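You operate a simulated robot arm through the tools that you are given. There is no shell and no other tool. Be economical: measure what you need, move in short steps, check, and stop when the job is done.

You run a simulated robot arm. Do the job below in one go: nothing can be reset, and whatever is moved stays where it is left.

Task
Pack the roll and the chocolate biscuit in the lunch box.
Fine: lid shut, both clips fastened.

The check looks at the end state, three seconds after you hand in, the way a careful person would. Anything else that was tipped, shoved, dropped, spilled or broken makes it a failure. Lids that push on must go on centred and level and be pressed home; caps that screw on are set level and turned clockwise until they are tight.

Robot
A 7-joint arm with a two-finger parallel gripper, fixed in place. Base frame: the origin is at the foot of the arm, x ahead of it, y to its left, z up. Readings come in mm, degrees, newtons and seconds.
With the tool pointing down near the work surface it reaches from about 200 to 740 mm from the base axis. Its first joint turns from -166.0 to 166.0 degrees. Payload 1.57 kg.
The tool frame sits at the grasp point between the pads (the TCP): z along the fingers, y along the line on which they close. The tips reach 30 mm beyond it. Largest opening 110 mm; finger width 24, thickness 12; the body of the gripper, 48 by 112 mm, starts 78 mm behind the TCP.
Orientation is that of the tool frame in the base frame, as a unit quaternion [w, x, y, z]. With the fingers straight down and closing along the base's y, the tool's x points along the base's -x, its y along +y and its z along -z.

Tools
- The arm moves only by the tool drive_tool. Its argument "series" is text: rows parted by semicolons, each of 6 numbers parted by spaces: the shift along the base's x, y, z in mm, then the turn, a rotation vector about the base's x, y, z in degrees. In form: dx dy dz rx ry rz; .... A call has 1 to 20 rows; each row shifts and turns the commanded pose from where the row before left it. "claw" is the closure in counts, from 0 (fully open) to 255 (shut), set as the call begins (left out, the last holds). Each row takes 0.2 s and may step no farther than 50 mm and 8.6 degrees from the row before; otherwise, or with a gripper value out of range, the whole call is refused. A pose out of reach is approached as far as the arm can. The call stops where the force on the tool passes 60 N (or 10 N more than at its start, if that is more) or the arm is blocked; 0.2 s more then pass. The fingers move at their own pace (about 45 mm/s each) and stop on an object; they squeeze with about 22 N. The grip force told is the motor's: it shows also when the fingers shut on nothing. Time passes only in rows, and 0.2 s behind the last, so rows that do not move let the fingers close. It gives the time, the measured TCP pose, the force on the tool (base axes), the opening and the grip force at its end, in the units of the frame above (readings bear some noise).
- Cameras (640 x 400 px; columns grow to the right, rows downward): "scene" is fixed at [48.6, 499.1, 1627.3]; the picture's right is [-0.09, -1.00, 0.00], its down [-0.90, 0.08, -0.43] and it looks along [0.43, -0.04, -0.90] (base axes); focal length 349 px, centre (320, 200). "wrist" rides on the gripper at [70, 16, -141] in the tool frame; the picture's right is [-0.23, 0.97, 0.00], its down [-0.86, -0.20, -0.48] and it looks along [-0.47, -0.11, 0.88] (tool axes); focal length 222 px, centre (320, 200). There is no depth. A picture from a camera that has moved, and an enlarged one, comes with that camera's place and axes in the base frame and with its lens.
- snapshot(camera): a new picture of that camera. The clock stands still meanwhile.
- move_column(by): slides the trunk up (or, below 0, down) by that many mm; the arm rides with it, the base frame stays. It gives what a move gives, with no picture.
- enlarge(camera, box): a new picture of the part [left, top, right, bottom] of that camera's present view, enlarged. The clock stands still meanwhile.
- job_done(): hands the job in; it is judged then, once.

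Go step by step. Nothing tells you positions but the pictures and the camera data: compare them with the known pose of the tool, close in by small moves and look again before you grip or let go. The budget is 120 turns and 76 pictures, counting those below and the enlarged ones. Unless the task says otherwise, let go and move clear before handing in, and close with one line.

The tools are called by a JSON object that holds its "method" and its "body". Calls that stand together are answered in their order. drive_tool: Moves the arm, as the interface text tells. Its arguments: {"type":"object","properties":{"series":{"type":"string"},"claw":{"type":"number"}},"required":["series"]} The other tools are called the same way: move_column (by) slides the trunk up or down; snapshot (camera) takes a picture; enlarge (camera, box) takes an enlarged picture of a part of a camera's view; job_done () hands the job in.

At the start:

```text
t: 0.0
eef_pos: [289.8, 271.6, 1267.0]
ee_rot: [0.0, 0.0, 1.0, 0.0]
wrist_force: [0.5, 0.2, 0.0]
finger_gap: 110.1
finger_force: 0.1
trunk travel left (down, up): [-525.0, 65.0]
```

scene: 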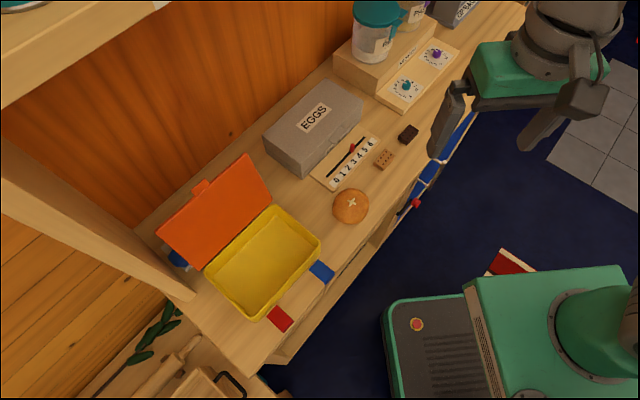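
wrist: 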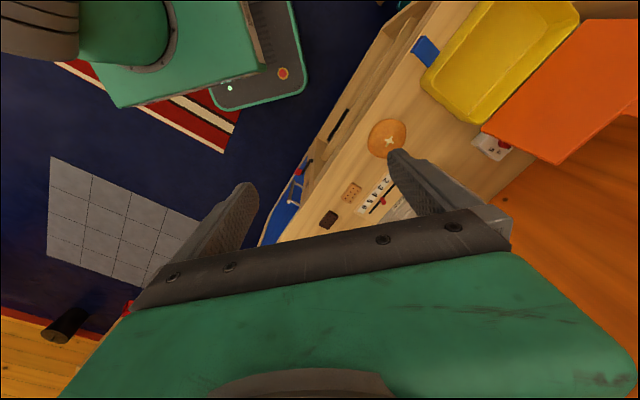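

I see the open lunch box (yellow with orange lid), the roll, a plain biscuit and a dark one (probably the chocolate one). I'll enlarge these for details first.

{"method": "enlarge", "body": {"camera": "scene", "box": [130, 140, 350, 340]}}

{"method": "enlarge", "body": {"camera": "scene", "box": [300, 90, 460, 240]}}

```text
2.00 times, centred on (240, 240) of scene
camera zoom: at [48.6, 499.1, 1627.3], right [-0.09, -1.0, 0.0], down [-0.9, 0.08, -0.43], along [0.43, -0.04, -0.9], focal length 699 px, centre (480, 120)
```

zoom: 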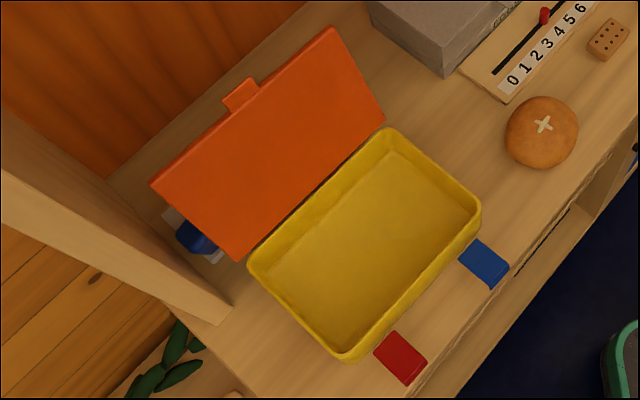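

```text
2.67 times, centred on (380, 165) of scene
camera zoom: at [48.6, 499.1, 1627.3], right [-0.09, -1.0, 0.0], down [-0.9, 0.08, -0.43], along [0.43, -0.04, -0.9], focal length 932 px, centre (160, 293)
```

zoom: 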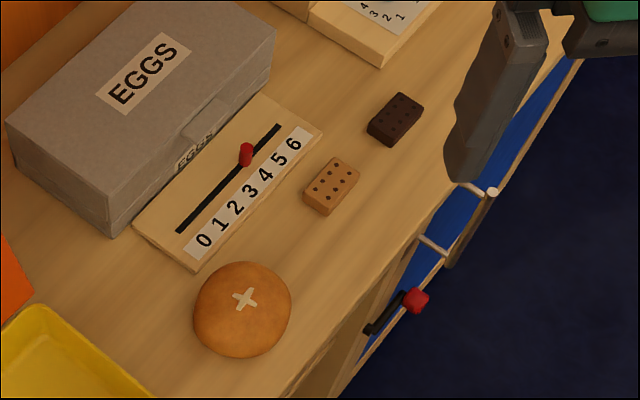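

The lid is hinged at the back, leaning past vertical, and the clips stick out at the front. I'll move the wrist camera above the box to see the details.

{"method": "drive_tool", "body": {"series": "0 43 -9 0 0 0;0 43 -9 0 0 0;0 43 -9 0 0 0;0 43 -9 0 0 0;0 43 -9 0 0 0;0 43 -9 0 0 0;0 30 -9 0 0 0", "claw": 0}}

{"method": "snapshot", "body": {"camera": "wrist"}}

{"method": "snapshot", "body": {"camera": "scene"}}

```text
t: 1.6
eef_pos: [290.1, 559.8, 1202.7]
ee_rot: [0.0, 0.001, 1.0, 0.0]
wrist_force: [-0.7, 0.0, 0.3]
finger_gap: 110.3
finger_force: 0.0
trunk travel left (down, up): [-525.0, 65.0]
```

```text
71 pictures are left
camera wrist: at [220.0, 577.4, 1344.4], right [0.23, 0.97, 0.0], down [0.86, -0.2, 0.48], along [0.47, -0.11, -0.88], focal length 222 px, centre (320, 200)
```

wrist: 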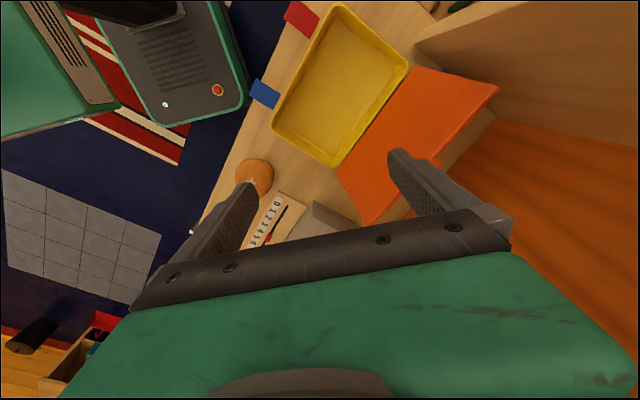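

```text
70 pictures are left
```

scene: 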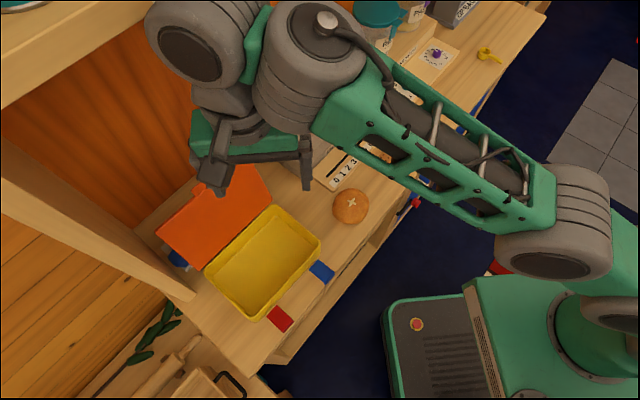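

{"method": "enlarge", "body": {"camera": "wrist", "box": [230, 0, 420, 120]}}

{"method": "enlarge", "body": {"camera": "wrist", "box": [320, 60, 520, 230]}}

```text
3.33 times, centred on (325, 60) of wrist
camera zoom: at [220.0, 577.4, 1344.4], right [0.23, 0.97, 0.0], down [0.86, -0.2, 0.48], along [0.47, -0.11, -0.88], focal length 740 px, centre (303, 667)
```

zoom: 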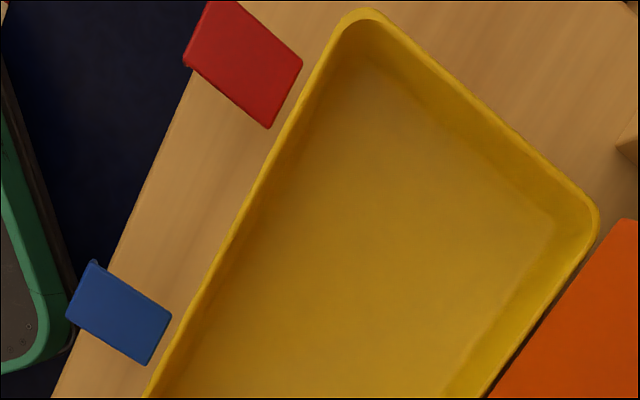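

```text
2.35 times, centred on (420, 145) of wrist
camera zoom: at [220.0, 577.4, 1344.4], right [0.23, 0.97, 0.0], down [0.86, -0.2, 0.48], along [0.47, -0.11, -0.88], focal length 523 px, centre (85, 329)
```

zoom: 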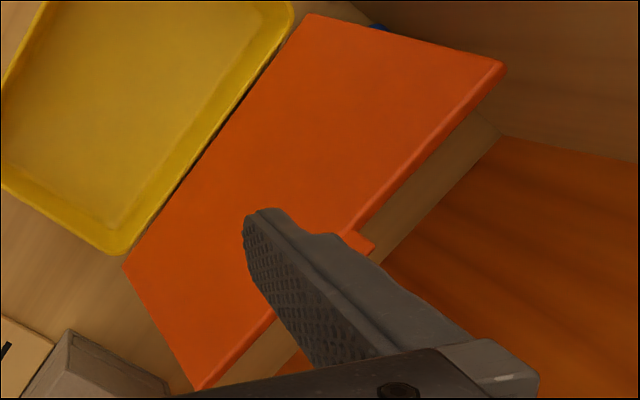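

The clips are flaps on the front of the box, and the lid leans back. The roll is near (360, 401), so I'll go above it turned to close along the table's length.

{"method": "drive_tool", "body": {"series": "10 -40 0 0 0 7.4;10 -40 -10 0 0 7.4;12 -40 -30 0 0 7.4;12 -20 -40 0 0 7.4;13 -10 -40 0 0 7.4;13 -9 -23 0 0 7.4;0 0 0 0 0 0"}}

{"method": "snapshot", "body": {"camera": "wrist"}}

{"method": "snapshot", "body": {"camera": "scene"}}

```text
refused: row 3 steps farther than a row can; nothing moved
```

```text
67 pictures are left
camera wrist: at [220.0, 577.4, 1344.4], right [0.23, 0.97, 0.0], down [0.86, -0.2, 0.48], along [0.47, -0.11, -0.88], focal length 222 px, centre (320, 200)
```

wrist: 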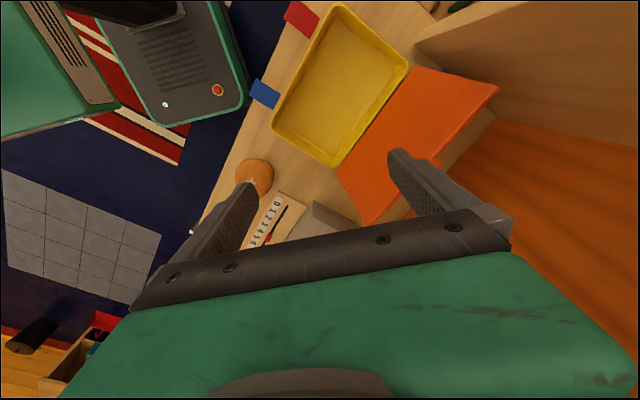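

```text
66 pictures are left
```

scene: 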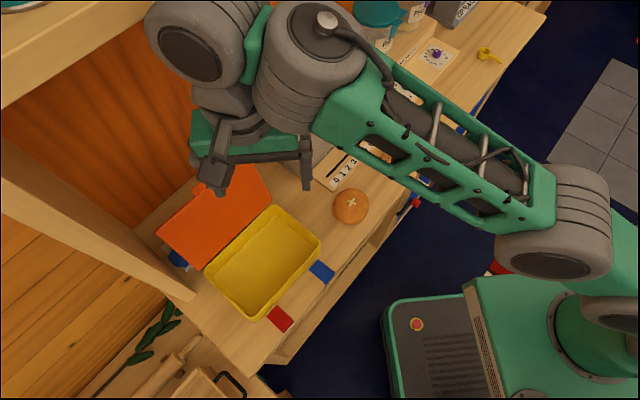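

One row was too long and nothing moved, so I'm resending it with smaller steps.

{"method": "drive_tool", "body": {"series": "10 -40 0 0 0 7.4;10 -40 -10 0 0 7.4;12 -30 -25 0 0 7.4;12 -20 -35 0 0 7.4;13 -15 -35 0 0 7.4;13 -14 -35 0 0 7.4;0 0 0 0 0 0"}}

```text
t: 3.2
eef_pos: [359.9, 399.2, 1065.9]
ee_rot: [0.0, -0.379, 0.926, 0.001]
wrist_force: [1.0, -0.3, -0.1]
finger_gap: 110.1
finger_force: 0.0
trunk travel left (down, up): [-525.0, 65.0]
```

{"method": "snapshot", "body": {"camera": "wrist"}}

{"method": "snapshot", "body": {"camera": "scene"}}

```text
65 pictures are left
camera wrist: at [297.9, 363.7, 1207.5], right [-0.52, 0.85, 0.0], down [0.75, 0.46, 0.48], along [0.41, 0.25, -0.88], focal length 222 px, centre (320, 200)
```

wrist: 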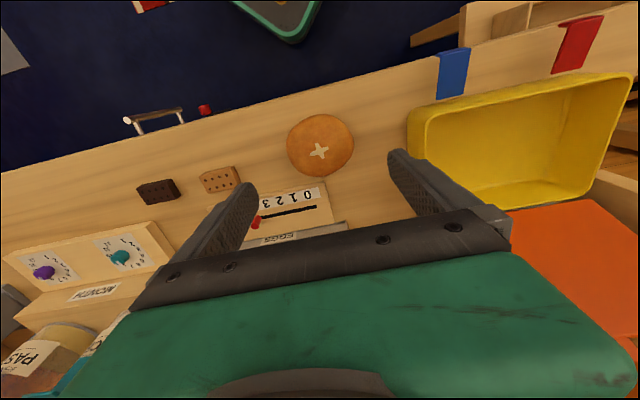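

```text
64 pictures are left
```

scene: 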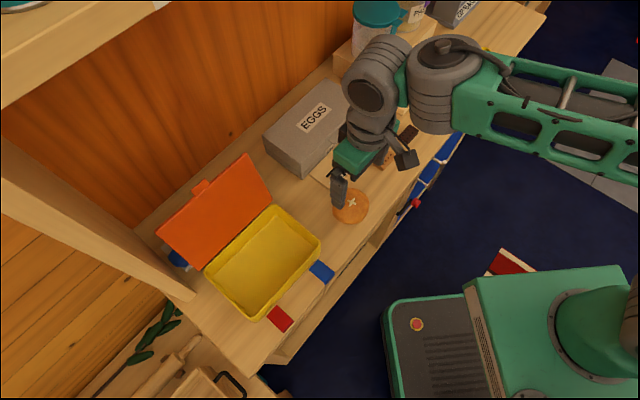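

The roll's position agrees from both cameras, at about (361, 401). I'll zoom on the clips for their shape while they're in view.

{"method": "enlarge", "body": {"camera": "wrist", "box": [400, 0, 640, 150]}}

{"method": "drive_tool", "body": {"series": "0 1 -40 0 0 0;0 1 -40 0 0 0;0 0 -35 0 0 0;0 0 -14 0 0 0;0 0 0 0 0 0"}}

{"method": "snapshot", "body": {"camera": "wrist"}}

```text
2.67 times, centred on (520, 75) of wrist
camera zoom: at [297.9, 363.7, 1207.5], right [-0.52, 0.85, 0.0], down [0.75, 0.46, 0.48], along [0.41, 0.25, -0.88], focal length 592 px, centre (-213, 533)
```

zoom: 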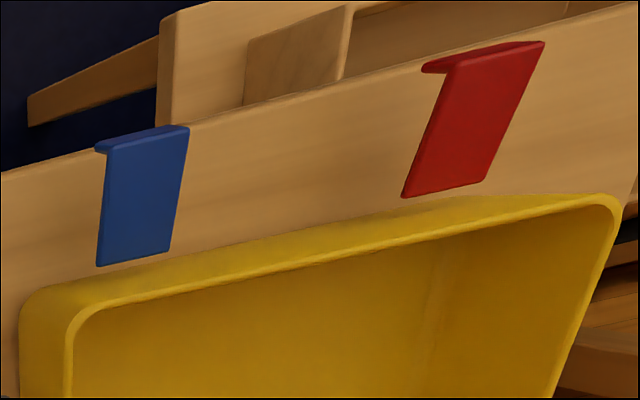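

```text
t: 4.4
eef_pos: [360.1, 403.7, 935.7]
ee_rot: [0.0, -0.378, 0.926, 0.0]
wrist_force: [-0.6, -0.3, -1.4]
finger_gap: 110.0
finger_force: 0.0
trunk travel left (down, up): [-525.0, 65.0]
```

```text
62 pictures are left
camera wrist: at [299.0, 367.0, 1077.4], right [-0.52, 0.85, 0.0], down [0.75, 0.46, 0.48], along [0.41, 0.25, -0.88], focal length 222 px, centre (320, 200)
```

wrist: 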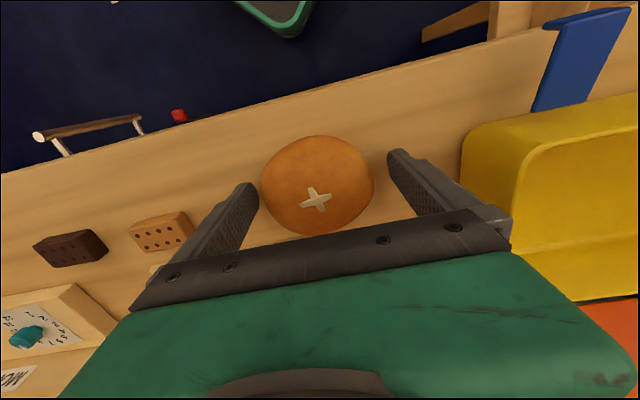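

The roll is centred between the pads. I'll close on it and lift a little.

{"method": "drive_tool", "body": {"series": "0 0 0 0 0 0;0 0 0 0 0 0;0 0 0 0 0 0;0 0 0 0 0 0", "claw": 255}}

{"method": "drive_tool", "body": {"series": "0 0 10 0 0 0;0 0 30 0 0 0;0 0 40 0 0 0;0 0 40 0 0 0"}}

{"method": "snapshot", "body": {"camera": "wrist"}}

```text
t: 5.4
eef_pos: [360.7, 403.2, 937.2]
ee_rot: [0.001, -0.378, 0.926, -0.001]
wrist_force: [0.6, 0.3, 0.0]
finger_gap: 88.3
finger_force: 22.0
trunk travel left (down, up): [-525.0, 65.0]
```

```text
t: 6.4
eef_pos: [357.4, 400.3, 1054.5]
ee_rot: [0.0, -0.377, 0.926, 0.001]
wrist_force: [0.2, 0.3, 0.2]
finger_gap: 0.0
finger_force: 21.2
trunk travel left (down, up): [-525.0, 65.0]
```

```text
61 pictures are left
camera wrist: at [297.0, 363.9, 1196.9], right [-0.52, 0.85, 0.0], down [0.75, 0.46, 0.48], along [0.41, 0.25, -0.88], focal length 222 px, centre (320, 200)
```

wrist: 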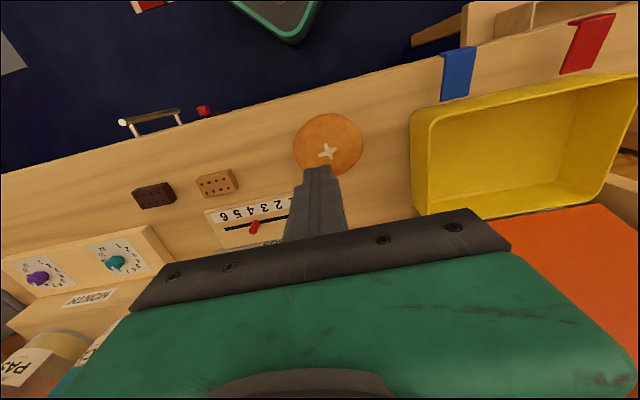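

The roll slipped out on the lift. I'll look closer at where it lies now.

{"method": "enlarge", "body": {"camera": "scene", "box": [300, 160, 400, 240]}}

{"method": "enlarge", "body": {"camera": "wrist", "box": [240, 80, 420, 200]}}

```text
5.00 times, centred on (350, 200) of scene
camera zoom: at [48.6, 499.1, 1627.3], right [-0.09, -1.0, 0.0], down [-0.9, 0.08, -0.43], along [0.43, -0.04, -0.9], focal length 1746 px, centre (170, 200)
```

zoom: 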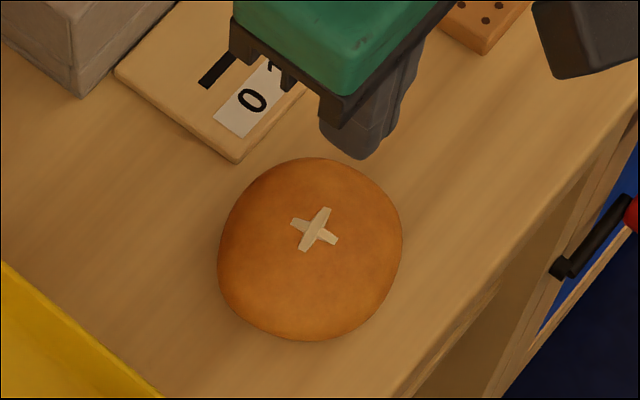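

```text
3.33 times, centred on (330, 140) of wrist
camera zoom: at [297.0, 363.9, 1196.9], right [-0.52, 0.85, 0.0], down [0.75, 0.46, 0.48], along [0.41, 0.25, -0.88], focal length 740 px, centre (287, 400)
```

zoom: 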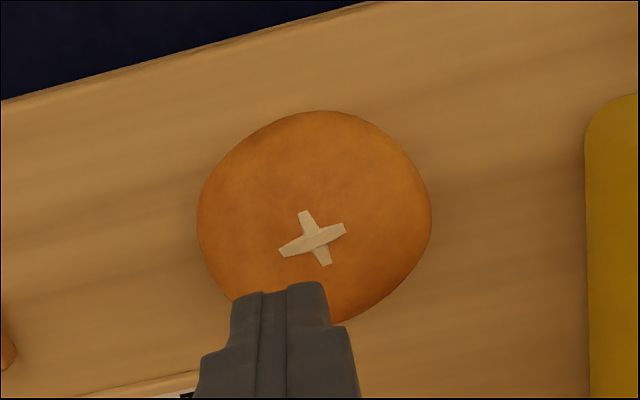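

The roll is now at about (355, 409) and about 88 mm across, so it must be gripped low and lifted gently. I'll reopen, realign and descend lower.

{"method": "drive_tool", "body": {"series": "-2 3 0 0 0 0;-2 3 0 0 0 0;0 0 0 0 0 0;0 0 0 0 0 0;0 0 0 0 0 0;0 0 0 0 0 0", "claw": 0}}

{"method": "drive_tool", "body": {"series": "0 0 -40 0 0 0;0 0 -40 0 0 0;0 0 -30 0 0 0;0 0 -9 0 0 0;0 0 -4 0 0 0;0 0 0 0 0 0"}}

{"method": "snapshot", "body": {"camera": "wrist"}}

```text
t: 7.8
eef_pos: [355.4, 407.6, 1055.8]
ee_rot: [0.0, -0.378, 0.926, 0.0]
wrist_force: [0.2, 0.4, -0.5]
finger_gap: 109.9
finger_force: 0.1
trunk travel left (down, up): [-525.0, 65.0]
```

```text
t: 9.2
eef_pos: [355.0, 407.7, 932.4]
ee_rot: [0.0, -0.378, 0.926, 0.0]
wrist_force: [0.1, -0.2, 0.1]
finger_gap: 110.1
finger_force: 0.1
trunk travel left (down, up): [-525.0, 65.0]
```

```text
58 pictures are left
camera wrist: at [293.7, 371.6, 1074.0], right [-0.52, 0.85, 0.0], down [0.75, 0.46, 0.48], along [0.41, 0.25, -0.88], focal length 222 px, centre (320, 200)
```

wrist: 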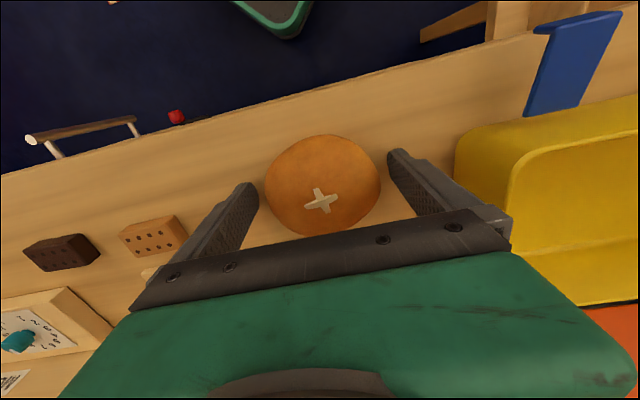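

Well centred and low. Now I'll close and lift slowly.

{"method": "drive_tool", "body": {"series": "0 0 0 0 0 0;0 0 0 0 0 0;0 0 0 0 0 0;0 0 0 0 0 0;0 0 0 0 0 0;0 0 0 0 0 0", "claw": 255}}

{"method": "drive_tool", "body": {"series": "0 0 2 0 0 0;0 0 2 0 0 0;0 0 3 0 0 0;0 0 4 0 0 0;0 0 4 0 0 0"}}

{"method": "snapshot", "body": {"camera": "wrist"}}

```text
t: 10.6
eef_pos: [355.7, 408.0, 931.9]
ee_rot: [0.0, -0.379, 0.926, 0.0]
wrist_force: [0.2, -0.1, 0.1]
finger_gap: 88.4
finger_force: 22.4
trunk travel left (down, up): [-525.0, 65.0]
```

```text
t: 11.8
eef_pos: [355.6, 409.4, 947.8]
ee_rot: [0.0, -0.378, 0.926, 0.0]
wrist_force: [-0.4, -0.6, -0.2]
finger_gap: 88.3
finger_force: 21.9
trunk travel left (down, up): [-525.0, 65.0]
```

```text
57 pictures are left
camera wrist: at [293.7, 371.9, 1089.8], right [-0.52, 0.85, 0.0], down [0.75, 0.46, 0.48], along [0.41, 0.25, -0.88], focal length 222 px, centre (320, 200)
```

wrist: 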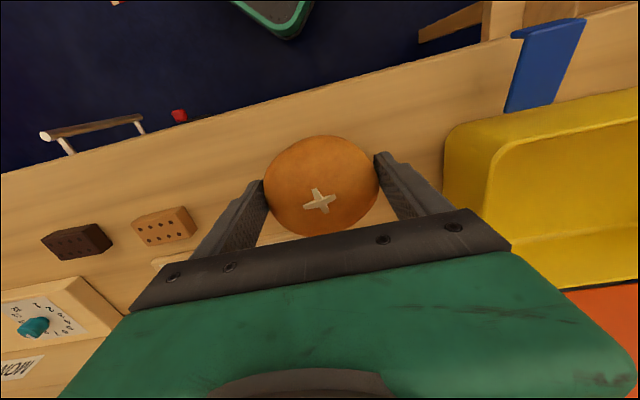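

The roll is held. I'll keep lifting gently.

{"method": "drive_tool", "body": {"series": "0 0 6 0 0 0;0 0 8 0 0 0;0 0 8 0 0 0;0 0 8 0 0 0;0 0 8 0 0 0;0 0 8 0 0 0;0 0 8 0 0 0;0 0 8 0 0 0;0 0 8 0 0 0;0 0 8 0 0 0;0 0 4 0 0 0"}}

{"method": "snapshot", "body": {"camera": "wrist"}}

```text
t: 14.2
eef_pos: [355.7, 408.0, 1029.4]
ee_rot: [0.001, -0.378, 0.926, 0.0]
wrist_force: [0.0, 0.0, -0.3]
finger_gap: 88.2
finger_force: 22.0
trunk travel left (down, up): [-525.0, 65.0]
```

```text
56 pictures are left
camera wrist: at [294.1, 371.7, 1171.0], right [-0.52, 0.85, 0.0], down [0.75, 0.46, 0.48], along [0.41, 0.25, -0.88], focal length 222 px, centre (320, 200)
```

wrist: 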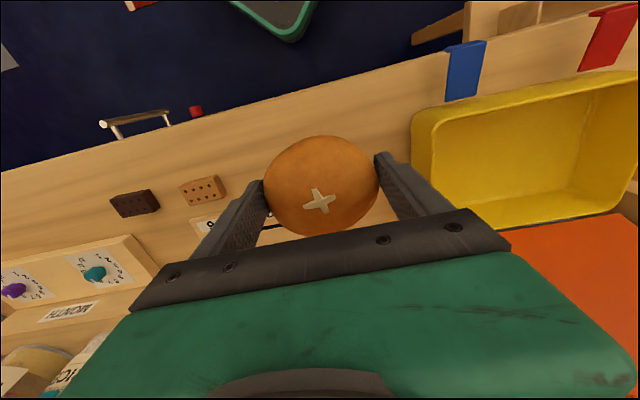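

The roll is firmly held and clears the rim. I'll carry it over the left part of the box, around (240, 611).

{"method": "drive_tool", "body": {"series": "-5 9 0 0 0 0;-8 14 0 0 0 0;-10 18 0 0 0 0;-11 20 0 0 0 0;-11 20 0 0 0 0;-12 20 0 0 0 0;-12 20 0 0 0 0;-12 20 0 0 0 0;-11 20 0 0 0 0;-10 18 0 0 0 0;-8 14 0 0 0 0;-6 10 0 0 0 0;0 0 0 0 0 0"}}

{"method": "snapshot", "body": {"camera": "wrist"}}

{"method": "enlarge", "body": {"camera": "scene", "box": [130, 140, 350, 340]}}

```text
t: 17.0
eef_pos: [239.6, 610.7, 1030.6]
ee_rot: [0.0, -0.377, 0.926, 0.0]
wrist_force: [-0.4, -0.5, -0.5]
finger_gap: 88.4
finger_force: 21.6
trunk travel left (down, up): [-525.0, 65.0]
```

```text
55 pictures are left
camera wrist: at [178.2, 575.9, 1171.9], right [-0.52, 0.85, 0.0], down [0.75, 0.46, 0.48], along [0.41, 0.25, -0.88], focal length 222 px, centre (320, 200)
```

wrist: 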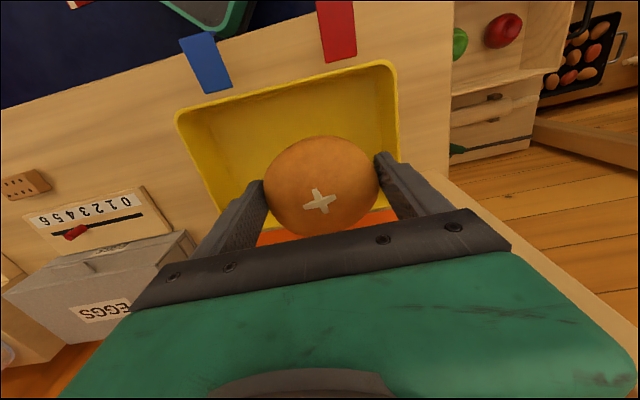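

```text
2.00 times, centred on (240, 240) of scene
camera zoom: at [48.6, 499.1, 1627.3], right [-0.09, -1.0, 0.0], down [-0.9, 0.08, -0.43], along [0.43, -0.04, -0.9], focal length 699 px, centre (480, 120)
```

zoom: 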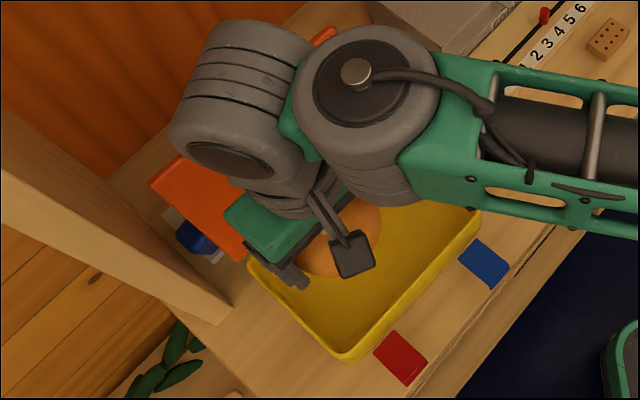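

The box geometry agrees, and the roll sits about 22 mm left of centre. Lowering it.

{"method": "drive_tool", "body": {"series": "0 0 -8 0 0 0;0 0 -10 0 0 0;0 0 -10 0 0 0;0 0 -10 0 0 0;0 0 -10 0 0 0;0 0 -10 0 0 0;0 0 -10 0 0 0;0 0 -8 0 0 0;0 0 -6 0 0 0;0 0 -4 0 0 0;0 0 -3 0 0 0;0 0 -2 0 0 0;0 0 0 0 0 0"}}

{"method": "snapshot", "body": {"camera": "wrist"}}

```text
t: 19.8
eef_pos: [239.2, 612.4, 940.5]
ee_rot: [0.001, -0.378, 0.926, 0.001]
wrist_force: [-0.2, -1.5, 11.2]
finger_gap: 88.4
finger_force: 22.6
trunk travel left (down, up): [-525.0, 65.0]
```

```text
53 pictures are left
camera wrist: at [177.8, 575.2, 1081.9], right [-0.52, 0.85, 0.0], down [0.75, 0.45, 0.48], along [0.41, 0.25, -0.88], focal length 222 px, centre (320, 200)
```

wrist: 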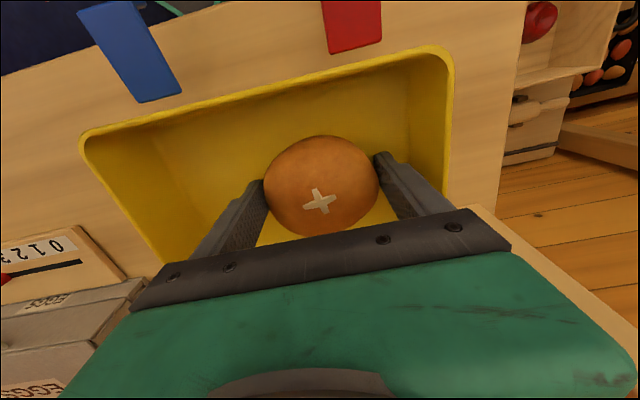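

The roll is touching the box floor (11 N). I'll open slightly and lift away.

{"method": "drive_tool", "body": {"series": "0 0 0.5 0 0 0;0 0 0 0 0 0;0 0 0 0 0 0", "claw": 33}}

{"method": "drive_tool", "body": {"series": "0 0 5 0 0 0;0 0 10 0 0 0;0 0 20 0 0 0;0 0 30 0 0 0;0 0 40 0 0 0;0 0 40 0 0 0"}}

{"method": "snapshot", "body": {"camera": "wrist"}}

```text
t: 20.6
eef_pos: [239.6, 611.6, 938.4]
ee_rot: [0.0, -0.377, 0.926, 0.0]
wrist_force: [-0.3, -0.4, -0.1]
finger_gap: 95.8
finger_force: 0.0
trunk travel left (down, up): [-525.0, 65.0]
```

```text
t: 22.0
eef_pos: [240.1, 611.2, 1085.0]
ee_rot: [0.0, -0.378, 0.926, 0.0]
wrist_force: [0.4, 0.6, -0.3]
finger_gap: 95.9
finger_force: 0.2
trunk travel left (down, up): [-525.0, 65.0]
```

```text
52 pictures are left
camera wrist: at [178.1, 575.7, 1226.7], right [-0.52, 0.85, 0.0], down [0.75, 0.46, 0.48], along [0.41, 0.25, -0.88], focal length 222 px, centre (320, 200)
```

wrist: 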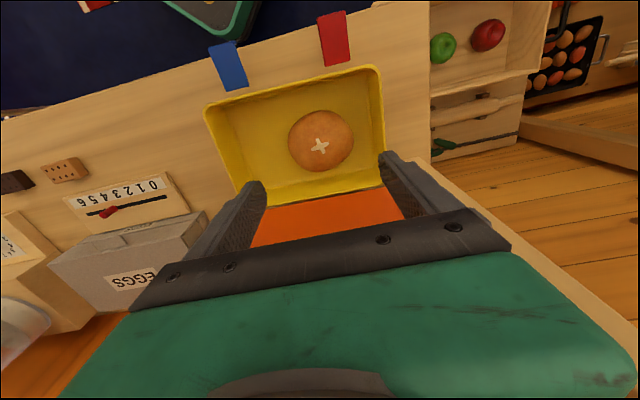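

The roll is in place. Next is the chocolate biscuit near (551, 230), turning the tool about −86° on the way.

{"method": "drive_tool", "body": {"series": "26 -32 0 0 0 -7.2;26 -32 0 0 0 -7.2;26 -32 0 0 0 -7.2;26 -32 0 0 0 -7.2;26 -32 0 0 0 -7.2;26 -32 0 0 0 -7.2;26 -32 0 0 0 -7.2;26 -32 0 0 0 -7.2;26 -32 0 0 0 -7.2;26 -32 0 0 0 -7.2;26 -31 0 0 0 -7.2;25 -30 0 0 0 -7.2;0 0 0 0 0 0", "claw": 60}}

{"method": "snapshot", "body": {"camera": "wrist"}}

{"method": "snapshot", "body": {"camera": "scene"}}

```text
t: 24.8
eef_pos: [551.5, 229.5, 1082.8]
ee_rot: [0.001, 0.359, 0.933, 0.0]
wrist_force: [0.5, -0.5, 0.6]
finger_gap: 84.4
finger_force: 0.1
trunk travel left (down, up): [-525.0, 65.0]
```

```text
51 pictures are left
camera wrist: at [510.2, 289.3, 1223.8], right [0.82, 0.57, 0.0], down [0.5, -0.72, 0.48], along [0.27, -0.39, -0.88], focal length 222 px, centre (320, 200)
```

wrist: 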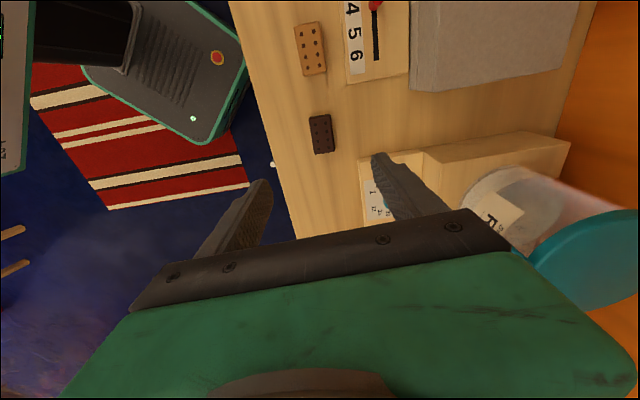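

```text
50 pictures are left
```

scene: 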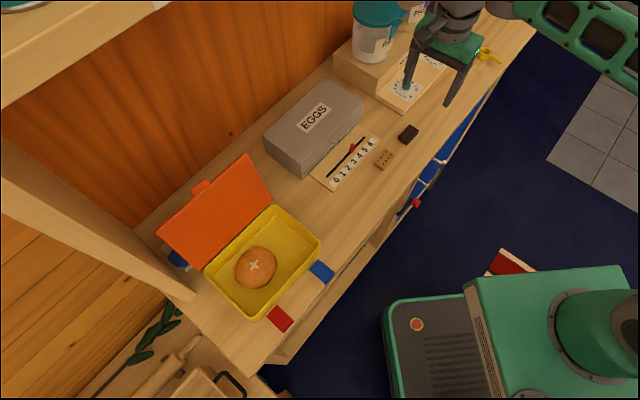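

{"method": "enlarge", "body": {"camera": "wrist", "box": [260, 90, 420, 190]}}

{"method": "enlarge", "body": {"camera": "scene", "box": [360, 90, 460, 170]}}

```text
4.00 times, centred on (340, 140) of wrist
camera zoom: at [510.2, 289.3, 1223.8], right [0.82, 0.57, 0.0], down [0.5, -0.72, 0.48], along [0.27, -0.39, -0.88], focal length 888 px, centre (240, 440)
```

zoom: 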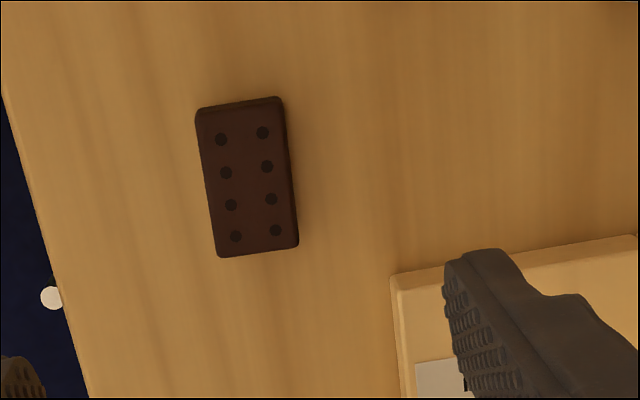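

```text
5.00 times, centred on (410, 130) of scene
camera zoom: at [48.6, 499.1, 1627.3], right [-0.09, -1.0, 0.0], down [-0.9, 0.08, -0.43], along [0.43, -0.04, -0.9], focal length 1746 px, centre (-130, 550)
```

zoom: 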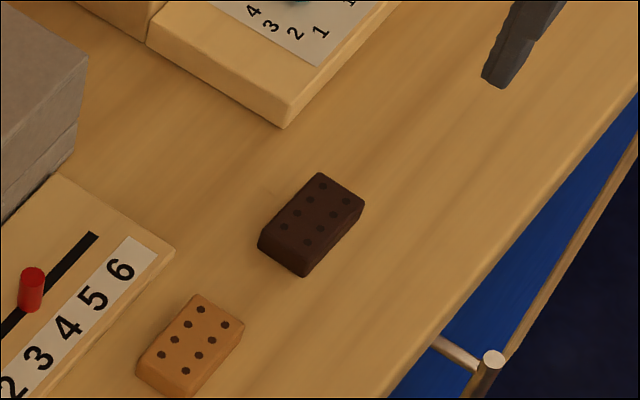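

The biscuit's centre is near (550.5, 235), lying about 5.6° off the tool. I'll align, set the opening to 60 mm and come partway down.

{"method": "drive_tool", "body": {"series": "-0.5 3 -20 0 0 -5.6;-0.5 2 -40 0 0 0;0 0 -40 0 0 0;0 0 0 0 0 0", "claw": 112}}

{"method": "snapshot", "body": {"camera": "wrist"}}

{"method": "enlarge", "body": {"camera": "scene", "box": [360, 60, 500, 170]}}

```text
t: 25.8
eef_pos: [549.1, 232.7, 983.5]
ee_rot: [0.0, 0.403, 0.915, 0.0]
wrist_force: [0.1, -0.2, -1.0]
finger_gap: 61.8
finger_force: 0.1
trunk travel left (down, up): [-525.0, 65.0]
```

```text
47 pictures are left
camera wrist: at [514.3, 297.4, 1125.4], right [0.87, 0.49, 0.0], down [0.43, -0.77, 0.48], along [0.23, -0.42, -0.88], focal length 222 px, centre (320, 200)
```

wrist: 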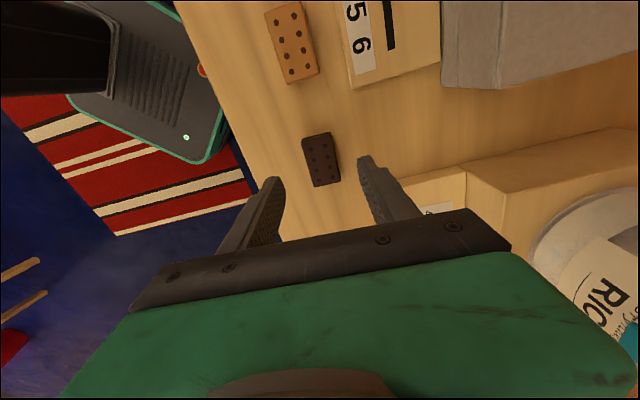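

```text
3.64 times, centred on (430, 115) of scene
camera zoom: at [48.6, 499.1, 1627.3], right [-0.09, -1.0, 0.0], down [-0.9, 0.08, -0.43], along [0.43, -0.04, -0.9], focal length 1270 px, centre (-80, 509)
```

zoom: 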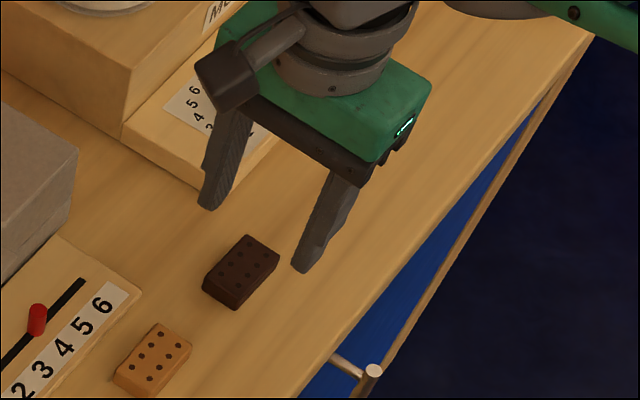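

Aligned with the biscuit. Small correction, then down and look.

{"method": "drive_tool", "body": {"series": "-0.5 2 -15 0 0 0;-0.5 2 -15 0 0 0;0 0 -15 0 0 0;0 0 -5 0 0 0;0 0 0 0 0 0"}}

{"method": "snapshot", "body": {"camera": "wrist"}}

```text
t: 27.0
eef_pos: [548.7, 238.1, 933.3]
ee_rot: [0.0, 0.404, 0.915, -0.001]
wrist_force: [0.2, 0.2, 0.7]
finger_gap: 61.5
finger_force: 0.0
trunk travel left (down, up): [-525.0, 65.0]
```

```text
45 pictures are left
camera wrist: at [512.8, 301.9, 1075.6], right [0.87, 0.49, 0.0], down [0.43, -0.77, 0.48], along [0.23, -0.42, -0.88], focal length 222 px, centre (320, 200)
```

wrist: 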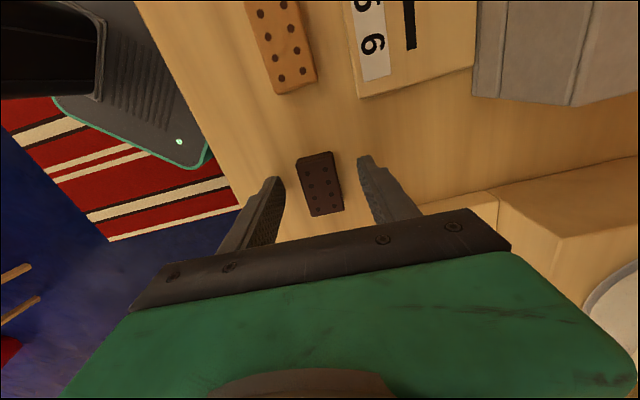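

Centred between the pads. I'll grip and lift gently.

{"method": "drive_tool", "body": {"series": "0 0 0 0 0 0;0 0 0 0 0 0;0 0 0 0 0 0;0 0 0 0 0 0", "claw": 255}}

{"method": "drive_tool", "body": {"series": "0 0 2 0 0 0;0 0 4 0 0 0;0 0 8 0 0 0;0 0 12 0 0 0;0 0 20 0 0 0;0 0 20 0 0 0;0 0 20 0 0 0;0 0 20 0 0 0;0 0 20 0 0 0;0 0 10 0 0 0"}}

{"method": "snapshot", "body": {"camera": "wrist"}}

```text
t: 28.0
eef_pos: [548.5, 239.1, 932.8]
ee_rot: [0.0, 0.404, 0.915, 0.0]
wrist_force: [-0.2, -0.4, -0.2]
finger_gap: 28.5
finger_force: 22.3
trunk travel left (down, up): [-525.0, 65.0]
```

```text
t: 30.2
eef_pos: [549.1, 239.4, 1071.7]
ee_rot: [0.001, 0.404, 0.915, -0.001]
wrist_force: [-0.5, 0.3, 0.2]
finger_gap: 28.8
finger_force: 22.3
trunk travel left (down, up): [-525.0, 65.0]
```

```text
44 pictures are left
camera wrist: at [513.8, 302.5, 1212.2], right [0.87, 0.49, 0.0], down [0.43, -0.77, 0.48], along [0.23, -0.42, -0.88], focal length 222 px, centre (320, 200)
```

wrist: 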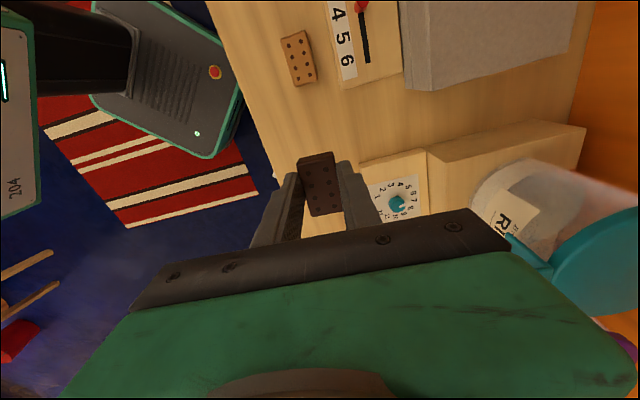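

The biscuit is held. I'll carry it to the right part of the box, near (293, 555).

{"method": "drive_tool", "body": {"series": "-10 13 0 0 0 1.6;-20 25 0 0 0 0;-27 33 0 0 0 0;-29 36 0 0 0 0;-29 36 0 0 0 0;-29 36 0 0 0 0;-29 36 0 0 0 0;-29 36 0 0 0 0;-27 32 0 0 0 0;-19 22 0 0 0 0;-8 11 0 0 0 0;0 0 0 0 0 0"}}

{"method": "snapshot", "body": {"camera": "wrist"}}

{"method": "enlarge", "body": {"camera": "scene", "box": [130, 140, 350, 340]}}

```text
t: 32.8
eef_pos: [293.1, 555.5, 1070.7]
ee_rot: [0.001, 0.391, 0.921, 0.0]
wrist_force: [0.6, 0.1, -0.5]
finger_gap: 28.2
finger_force: 21.8
trunk travel left (down, up): [-525.0, 65.0]
```

```text
43 pictures are left
camera wrist: at [255.8, 618.1, 1212.0], right [0.86, 0.51, 0.0], down [0.45, -0.75, 0.48], along [0.25, -0.41, -0.88], focal length 222 px, centre (320, 200)
```

wrist: 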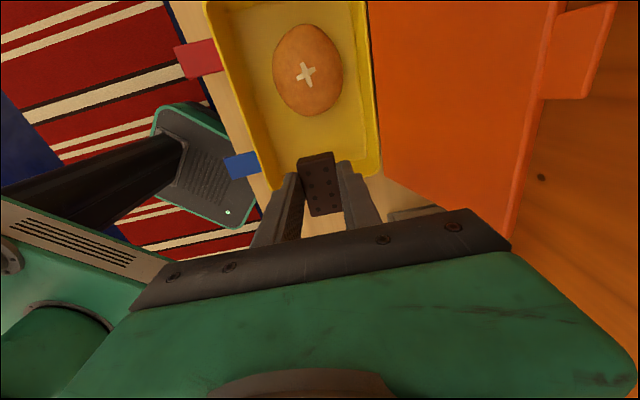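

```text
2.00 times, centred on (240, 240) of scene
camera zoom: at [48.6, 499.1, 1627.3], right [-0.09, -1.0, 0.0], down [-0.9, 0.08, -0.43], along [0.43, -0.04, -0.9], focal length 699 px, centre (480, 120)
```

zoom: 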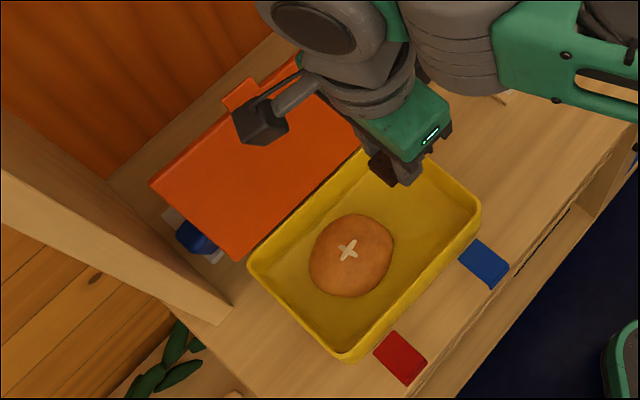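

The biscuit is centred between the roll and the right wall. Lowering it.

{"method": "drive_tool", "body": {"series": "0 0 -15 0 0 0;0 0 -20 0 0 0;0 0 -20 0 0 0;0 0 -20 0 0 0;0 0 -20 0 0 0;0 0 -15 0 0 0;0 0 -10 0 0 0;0 0 -5 0 0 0;0 0 -3 0 0 0;0 0 -2 0 0 0;0 0 -1 0 0 0"}}

{"method": "snapshot", "body": {"camera": "wrist"}}

```text
t: 35.2
eef_pos: [292.4, 555.6, 943.0]
ee_rot: [0.0, 0.39, 0.921, 0.003]
wrist_force: [-0.9, -1.0, 15.1]
finger_gap: 28.6
finger_force: 21.8
trunk travel left (down, up): [-525.0, 65.0]
```

```text
41 pictures are left
camera wrist: at [255.2, 617.1, 1083.4], right [0.86, 0.51, 0.0], down [0.45, -0.76, 0.48], along [0.25, -0.41, -0.88], focal length 222 px, centre (320, 200)
```

wrist: 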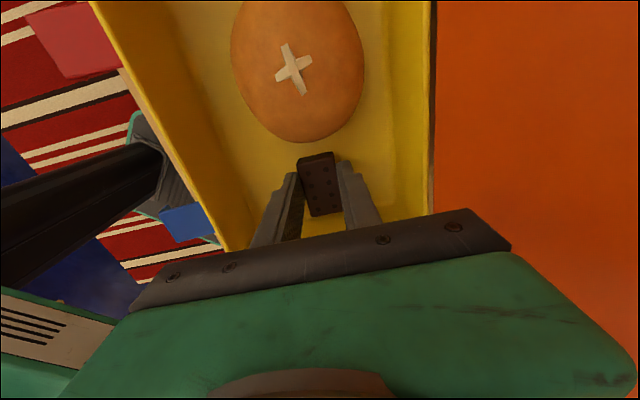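

Contact with the floor. I'll release and lift away.

{"method": "drive_tool", "body": {"series": "0 0 1 0 0 0;0 0 0 0 0 0;0 0 0 0 0 0", "claw": 128}}

{"method": "drive_tool", "body": {"series": "0 0 5 0 0 0;0 0 15 0 0 0;0 0 30 0 0 0;0 0 40 0 0 0;0 0 40 0 0 0;0 0 40 0 0 0"}}

{"method": "snapshot", "body": {"camera": "wrist"}}

```text
t: 36.0
eef_pos: [292.3, 555.1, 939.7]
ee_rot: [0.001, 0.391, 0.92, 0.0]
wrist_force: [-0.7, -0.9, 0.1]
finger_gap: 54.6
finger_force: 0.0
trunk travel left (down, up): [-525.0, 65.0]
```

```text
t: 37.4
eef_pos: [291.4, 554.9, 1111.8]
ee_rot: [0.0, 0.391, 0.921, 0.001]
wrist_force: [0.1, -0.4, 0.6]
finger_gap: 54.5
finger_force: 0.1
trunk travel left (down, up): [-525.0, 65.0]
```

```text
40 pictures are left
camera wrist: at [253.4, 616.9, 1252.4], right [0.86, 0.51, 0.0], down [0.45, -0.75, 0.48], along [0.25, -0.41, -0.88], focal length 222 px, centre (320, 200)
```

wrist: 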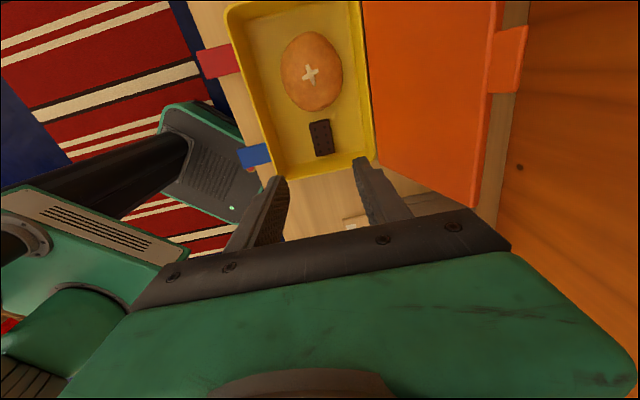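

Both items are in the box. Now the lid: I'll tilt the tool about 48° outward, fingers shut, so it can hook over the lid's top edge from the robot side.

{"method": "drive_tool", "body": {"series": "0 0 8 5.56 -5.75 0;0 0 8 5.56 -5.75 0;0 0 8 5.56 -5.75 0;0 0 8 5.56 -5.75 0;0 0 8 5.56 -5.75 0;0 0 8 5.56 -5.75 0;0 0 0 0 0 0;0 0 0 0 0 0", "claw": 255}}

{"method": "snapshot", "body": {"camera": "wrist"}}

{"method": "snapshot", "body": {"camera": "scene"}}

```text
t: 39.2
eef_pos: [293.2, 554.1, 1159.2]
ee_rot: [0.159, 0.358, 0.841, 0.374]
wrist_force: [-0.2, -1.2, -0.3]
finger_gap: 0.2
finger_force: 21.1
trunk travel left (down, up): [-525.0, 65.0]
```

```text
39 pictures are left
camera wrist: at [176.0, 540.4, 1266.1], right [0.63, 0.29, 0.72], down [0.24, -0.95, 0.17], along [0.74, 0.07, -0.67], focal length 222 px, centre (320, 200)
```

wrist: 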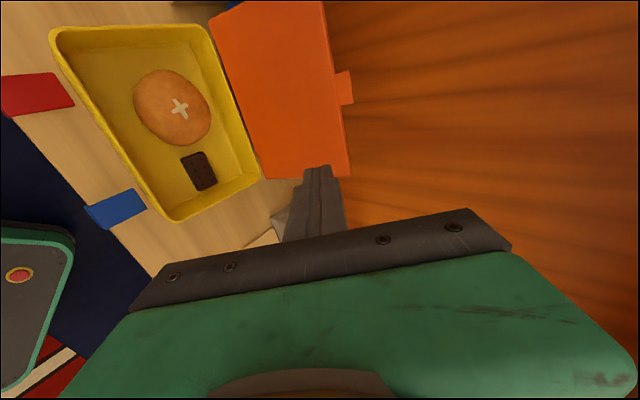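

```text
38 pictures are left
```

scene: 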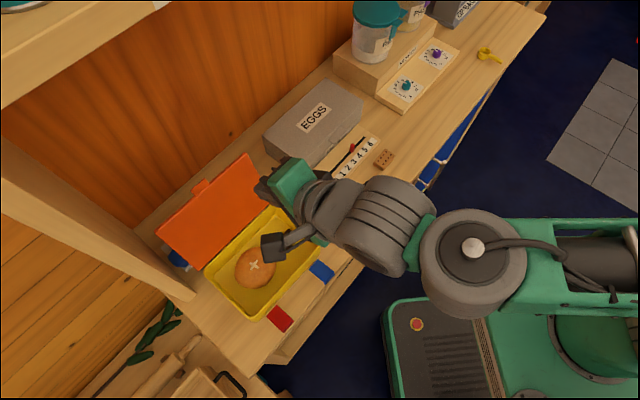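

The lid's right top corner is near (407, 603, 1094) and its tab near (340, 678, 1115). I'll move over the top edge, right of the tab.

{"method": "drive_tool", "body": {"series": "20 21 0 0 0 0;22 24 0 0 0 0;23 26 -5 0 0 0;23 26 -10 0 0 0;0 0 0 0 0 0"}}

{"method": "snapshot", "body": {"camera": "wrist"}}

{"method": "enlarge", "body": {"camera": "scene", "box": [130, 100, 350, 300]}}

```text
t: 40.4
eef_pos: [381.1, 652.5, 1143.7]
ee_rot: [0.159, 0.357, 0.841, 0.374]
wrist_force: [0.8, 0.0, 0.3]
finger_gap: 0.1
finger_force: 20.9
trunk travel left (down, up): [-525.0, 65.0]
```

```text
37 pictures are left
camera wrist: at [265.2, 638.1, 1250.3], right [0.63, 0.29, 0.72], down [0.24, -0.95, 0.17], along [0.74, 0.07, -0.67], focal length 222 px, centre (320, 200)
```

wrist: 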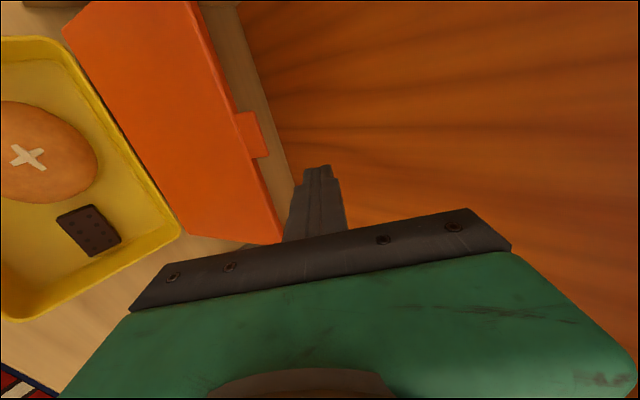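

```text
2.00 times, centred on (240, 200) of scene
camera zoom: at [48.6, 499.1, 1627.3], right [-0.09, -1.0, 0.0], down [-0.9, 0.08, -0.43], along [0.43, -0.04, -0.9], focal length 699 px, centre (480, 200)
```

zoom: 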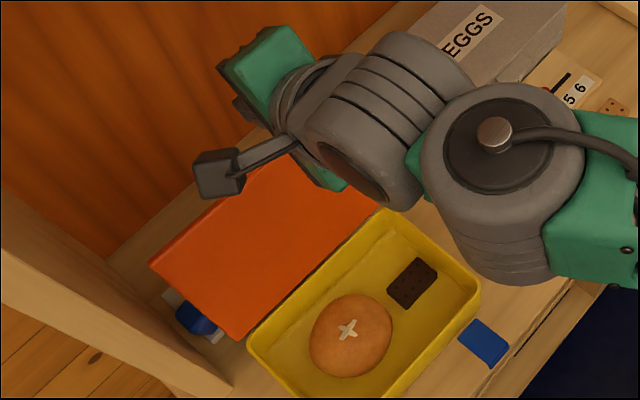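

The tips are past the lid's edge. I'll lower behind it, then begin pulling it forward.

{"method": "drive_tool", "body": {"series": "0 0 -15 0 0 0;0 0 -15 0 0 0;0 0 -6 0 0 0;0 0 0 0 0 0"}}

{"method": "drive_tool", "body": {"series": "-7 -7 0 0 0 0;-7 -7 0 0 0 0;-7 -7 0 0 0 0;-7 -7 0 0 0 0"}}

{"method": "snapshot", "body": {"camera": "wrist"}}

```text
t: 41.4
eef_pos: [379.9, 652.5, 1106.3]
ee_rot: [0.159, 0.357, 0.841, 0.374]
wrist_force: [0.0, 0.7, -0.1]
finger_gap: 0.0
finger_force: 21.4
trunk travel left (down, up): [-525.0, 65.0]
```

```text
t: 42.4
eef_pos: [351.6, 622.9, 1114.7]
ee_rot: [0.159, 0.359, 0.838, 0.38]
wrist_force: [1.4, 4.6, 29.2]
finger_gap: 0.0
finger_force: 21.2
trunk travel left (down, up): [-525.0, 65.0]
```

```text
35 pictures are left
camera wrist: at [234.1, 607.9, 1221.1], right [0.62, 0.28, 0.73], down [0.24, -0.96, 0.16], along [0.74, 0.08, -0.66], focal length 222 px, centre (320, 200)
```

wrist: 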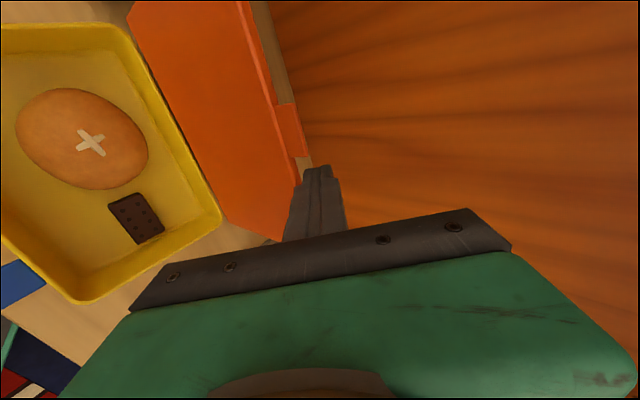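

The lid is coming along, with its edge rising towards vertical. I'll raise a little to relieve the load and keep pulling.

{"method": "drive_tool", "body": {"series": "0 0 6 0 0 0;-5 -5 3 0 0 0;-7 -7 1 0 0 0;-7 -7 0 0 0 0;-7 -7 0 0 0 0;0 0 0 0 0 0"}}

{"method": "snapshot", "body": {"camera": "wrist"}}

{"method": "enlarge", "body": {"camera": "scene", "box": [130, 140, 350, 340]}}

```text
t: 43.8
eef_pos: [326.9, 597.6, 1117.7]
ee_rot: [0.159, 0.357, 0.841, 0.374]
wrist_force: [-0.2, 0.5, 0.5]
finger_gap: 0.1
finger_force: 21.2
trunk travel left (down, up): [-525.0, 65.0]
```

```text
34 pictures are left
camera wrist: at [209.6, 583.6, 1224.2], right [0.63, 0.29, 0.72], down [0.24, -0.95, 0.17], along [0.74, 0.07, -0.67], focal length 222 px, centre (320, 200)
```

wrist: 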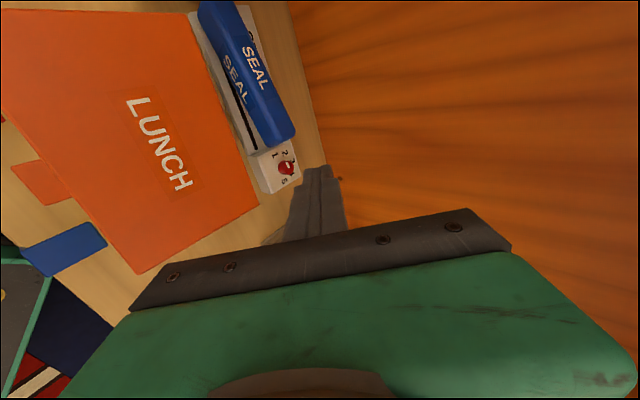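

```text
2.00 times, centred on (240, 240) of scene
camera zoom: at [48.6, 499.1, 1627.3], right [-0.09, -1.0, 0.0], down [-0.9, 0.08, -0.43], along [0.43, -0.04, -0.9], focal length 699 px, centre (480, 120)
```

zoom: 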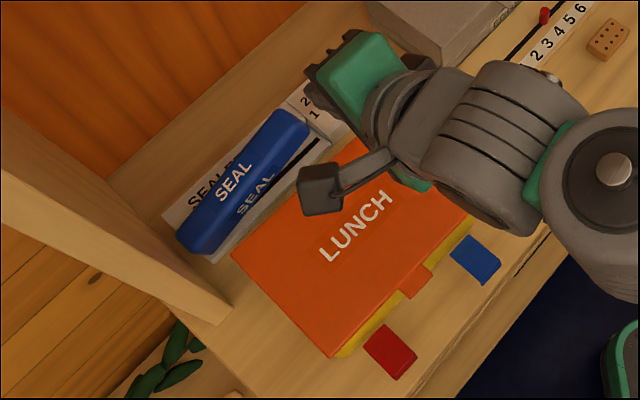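

The lid has dropped shut, and the box slid about 8 mm. I'll back away towards the front of the box and inspect the lid and clips.

{"method": "drive_tool", "body": {"series": "-10 -10 20 0 0 0;-25 -25 10 0 0 0;-30 -30 0 0 0 0;-30 -30 -20 0 0 0;-25 -30 -35 0 0 0;-20 -30 -35 0 0 0;-5 -20 -35 0 0 0;0 0 0 0 0 0"}}

{"method": "snapshot", "body": {"camera": "wrist"}}

{"method": "enlarge", "body": {"camera": "scene", "box": [130, 140, 350, 340]}}

```text
refused: row 5 steps farther than a row can; nothing moved
```

```text
32 pictures are left
camera wrist: at [209.6, 583.6, 1224.2], right [0.63, 0.29, 0.72], down [0.24, -0.95, 0.17], along [0.74, 0.07, -0.67], focal length 222 px, centre (320, 200)
```

wrist: 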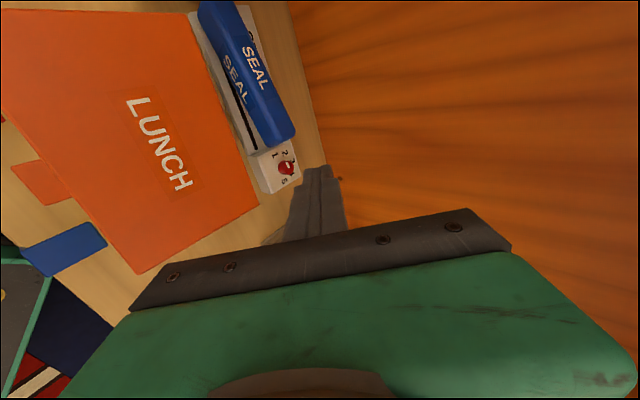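

```text
2.00 times, centred on (240, 240) of scene
camera zoom: at [48.6, 499.1, 1627.3], right [-0.09, -1.0, 0.0], down [-0.9, 0.08, -0.43], along [0.43, -0.04, -0.9], focal length 699 px, centre (480, 120)
```

zoom: 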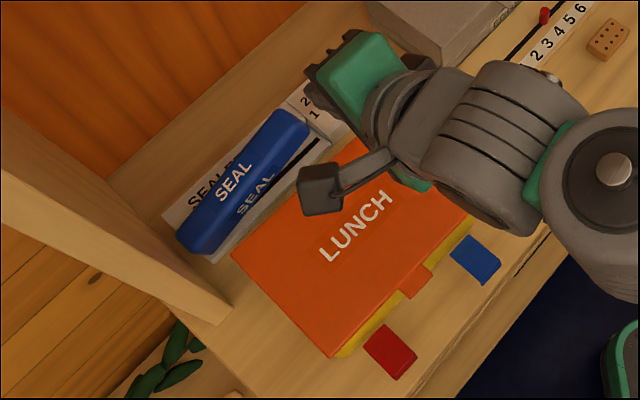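

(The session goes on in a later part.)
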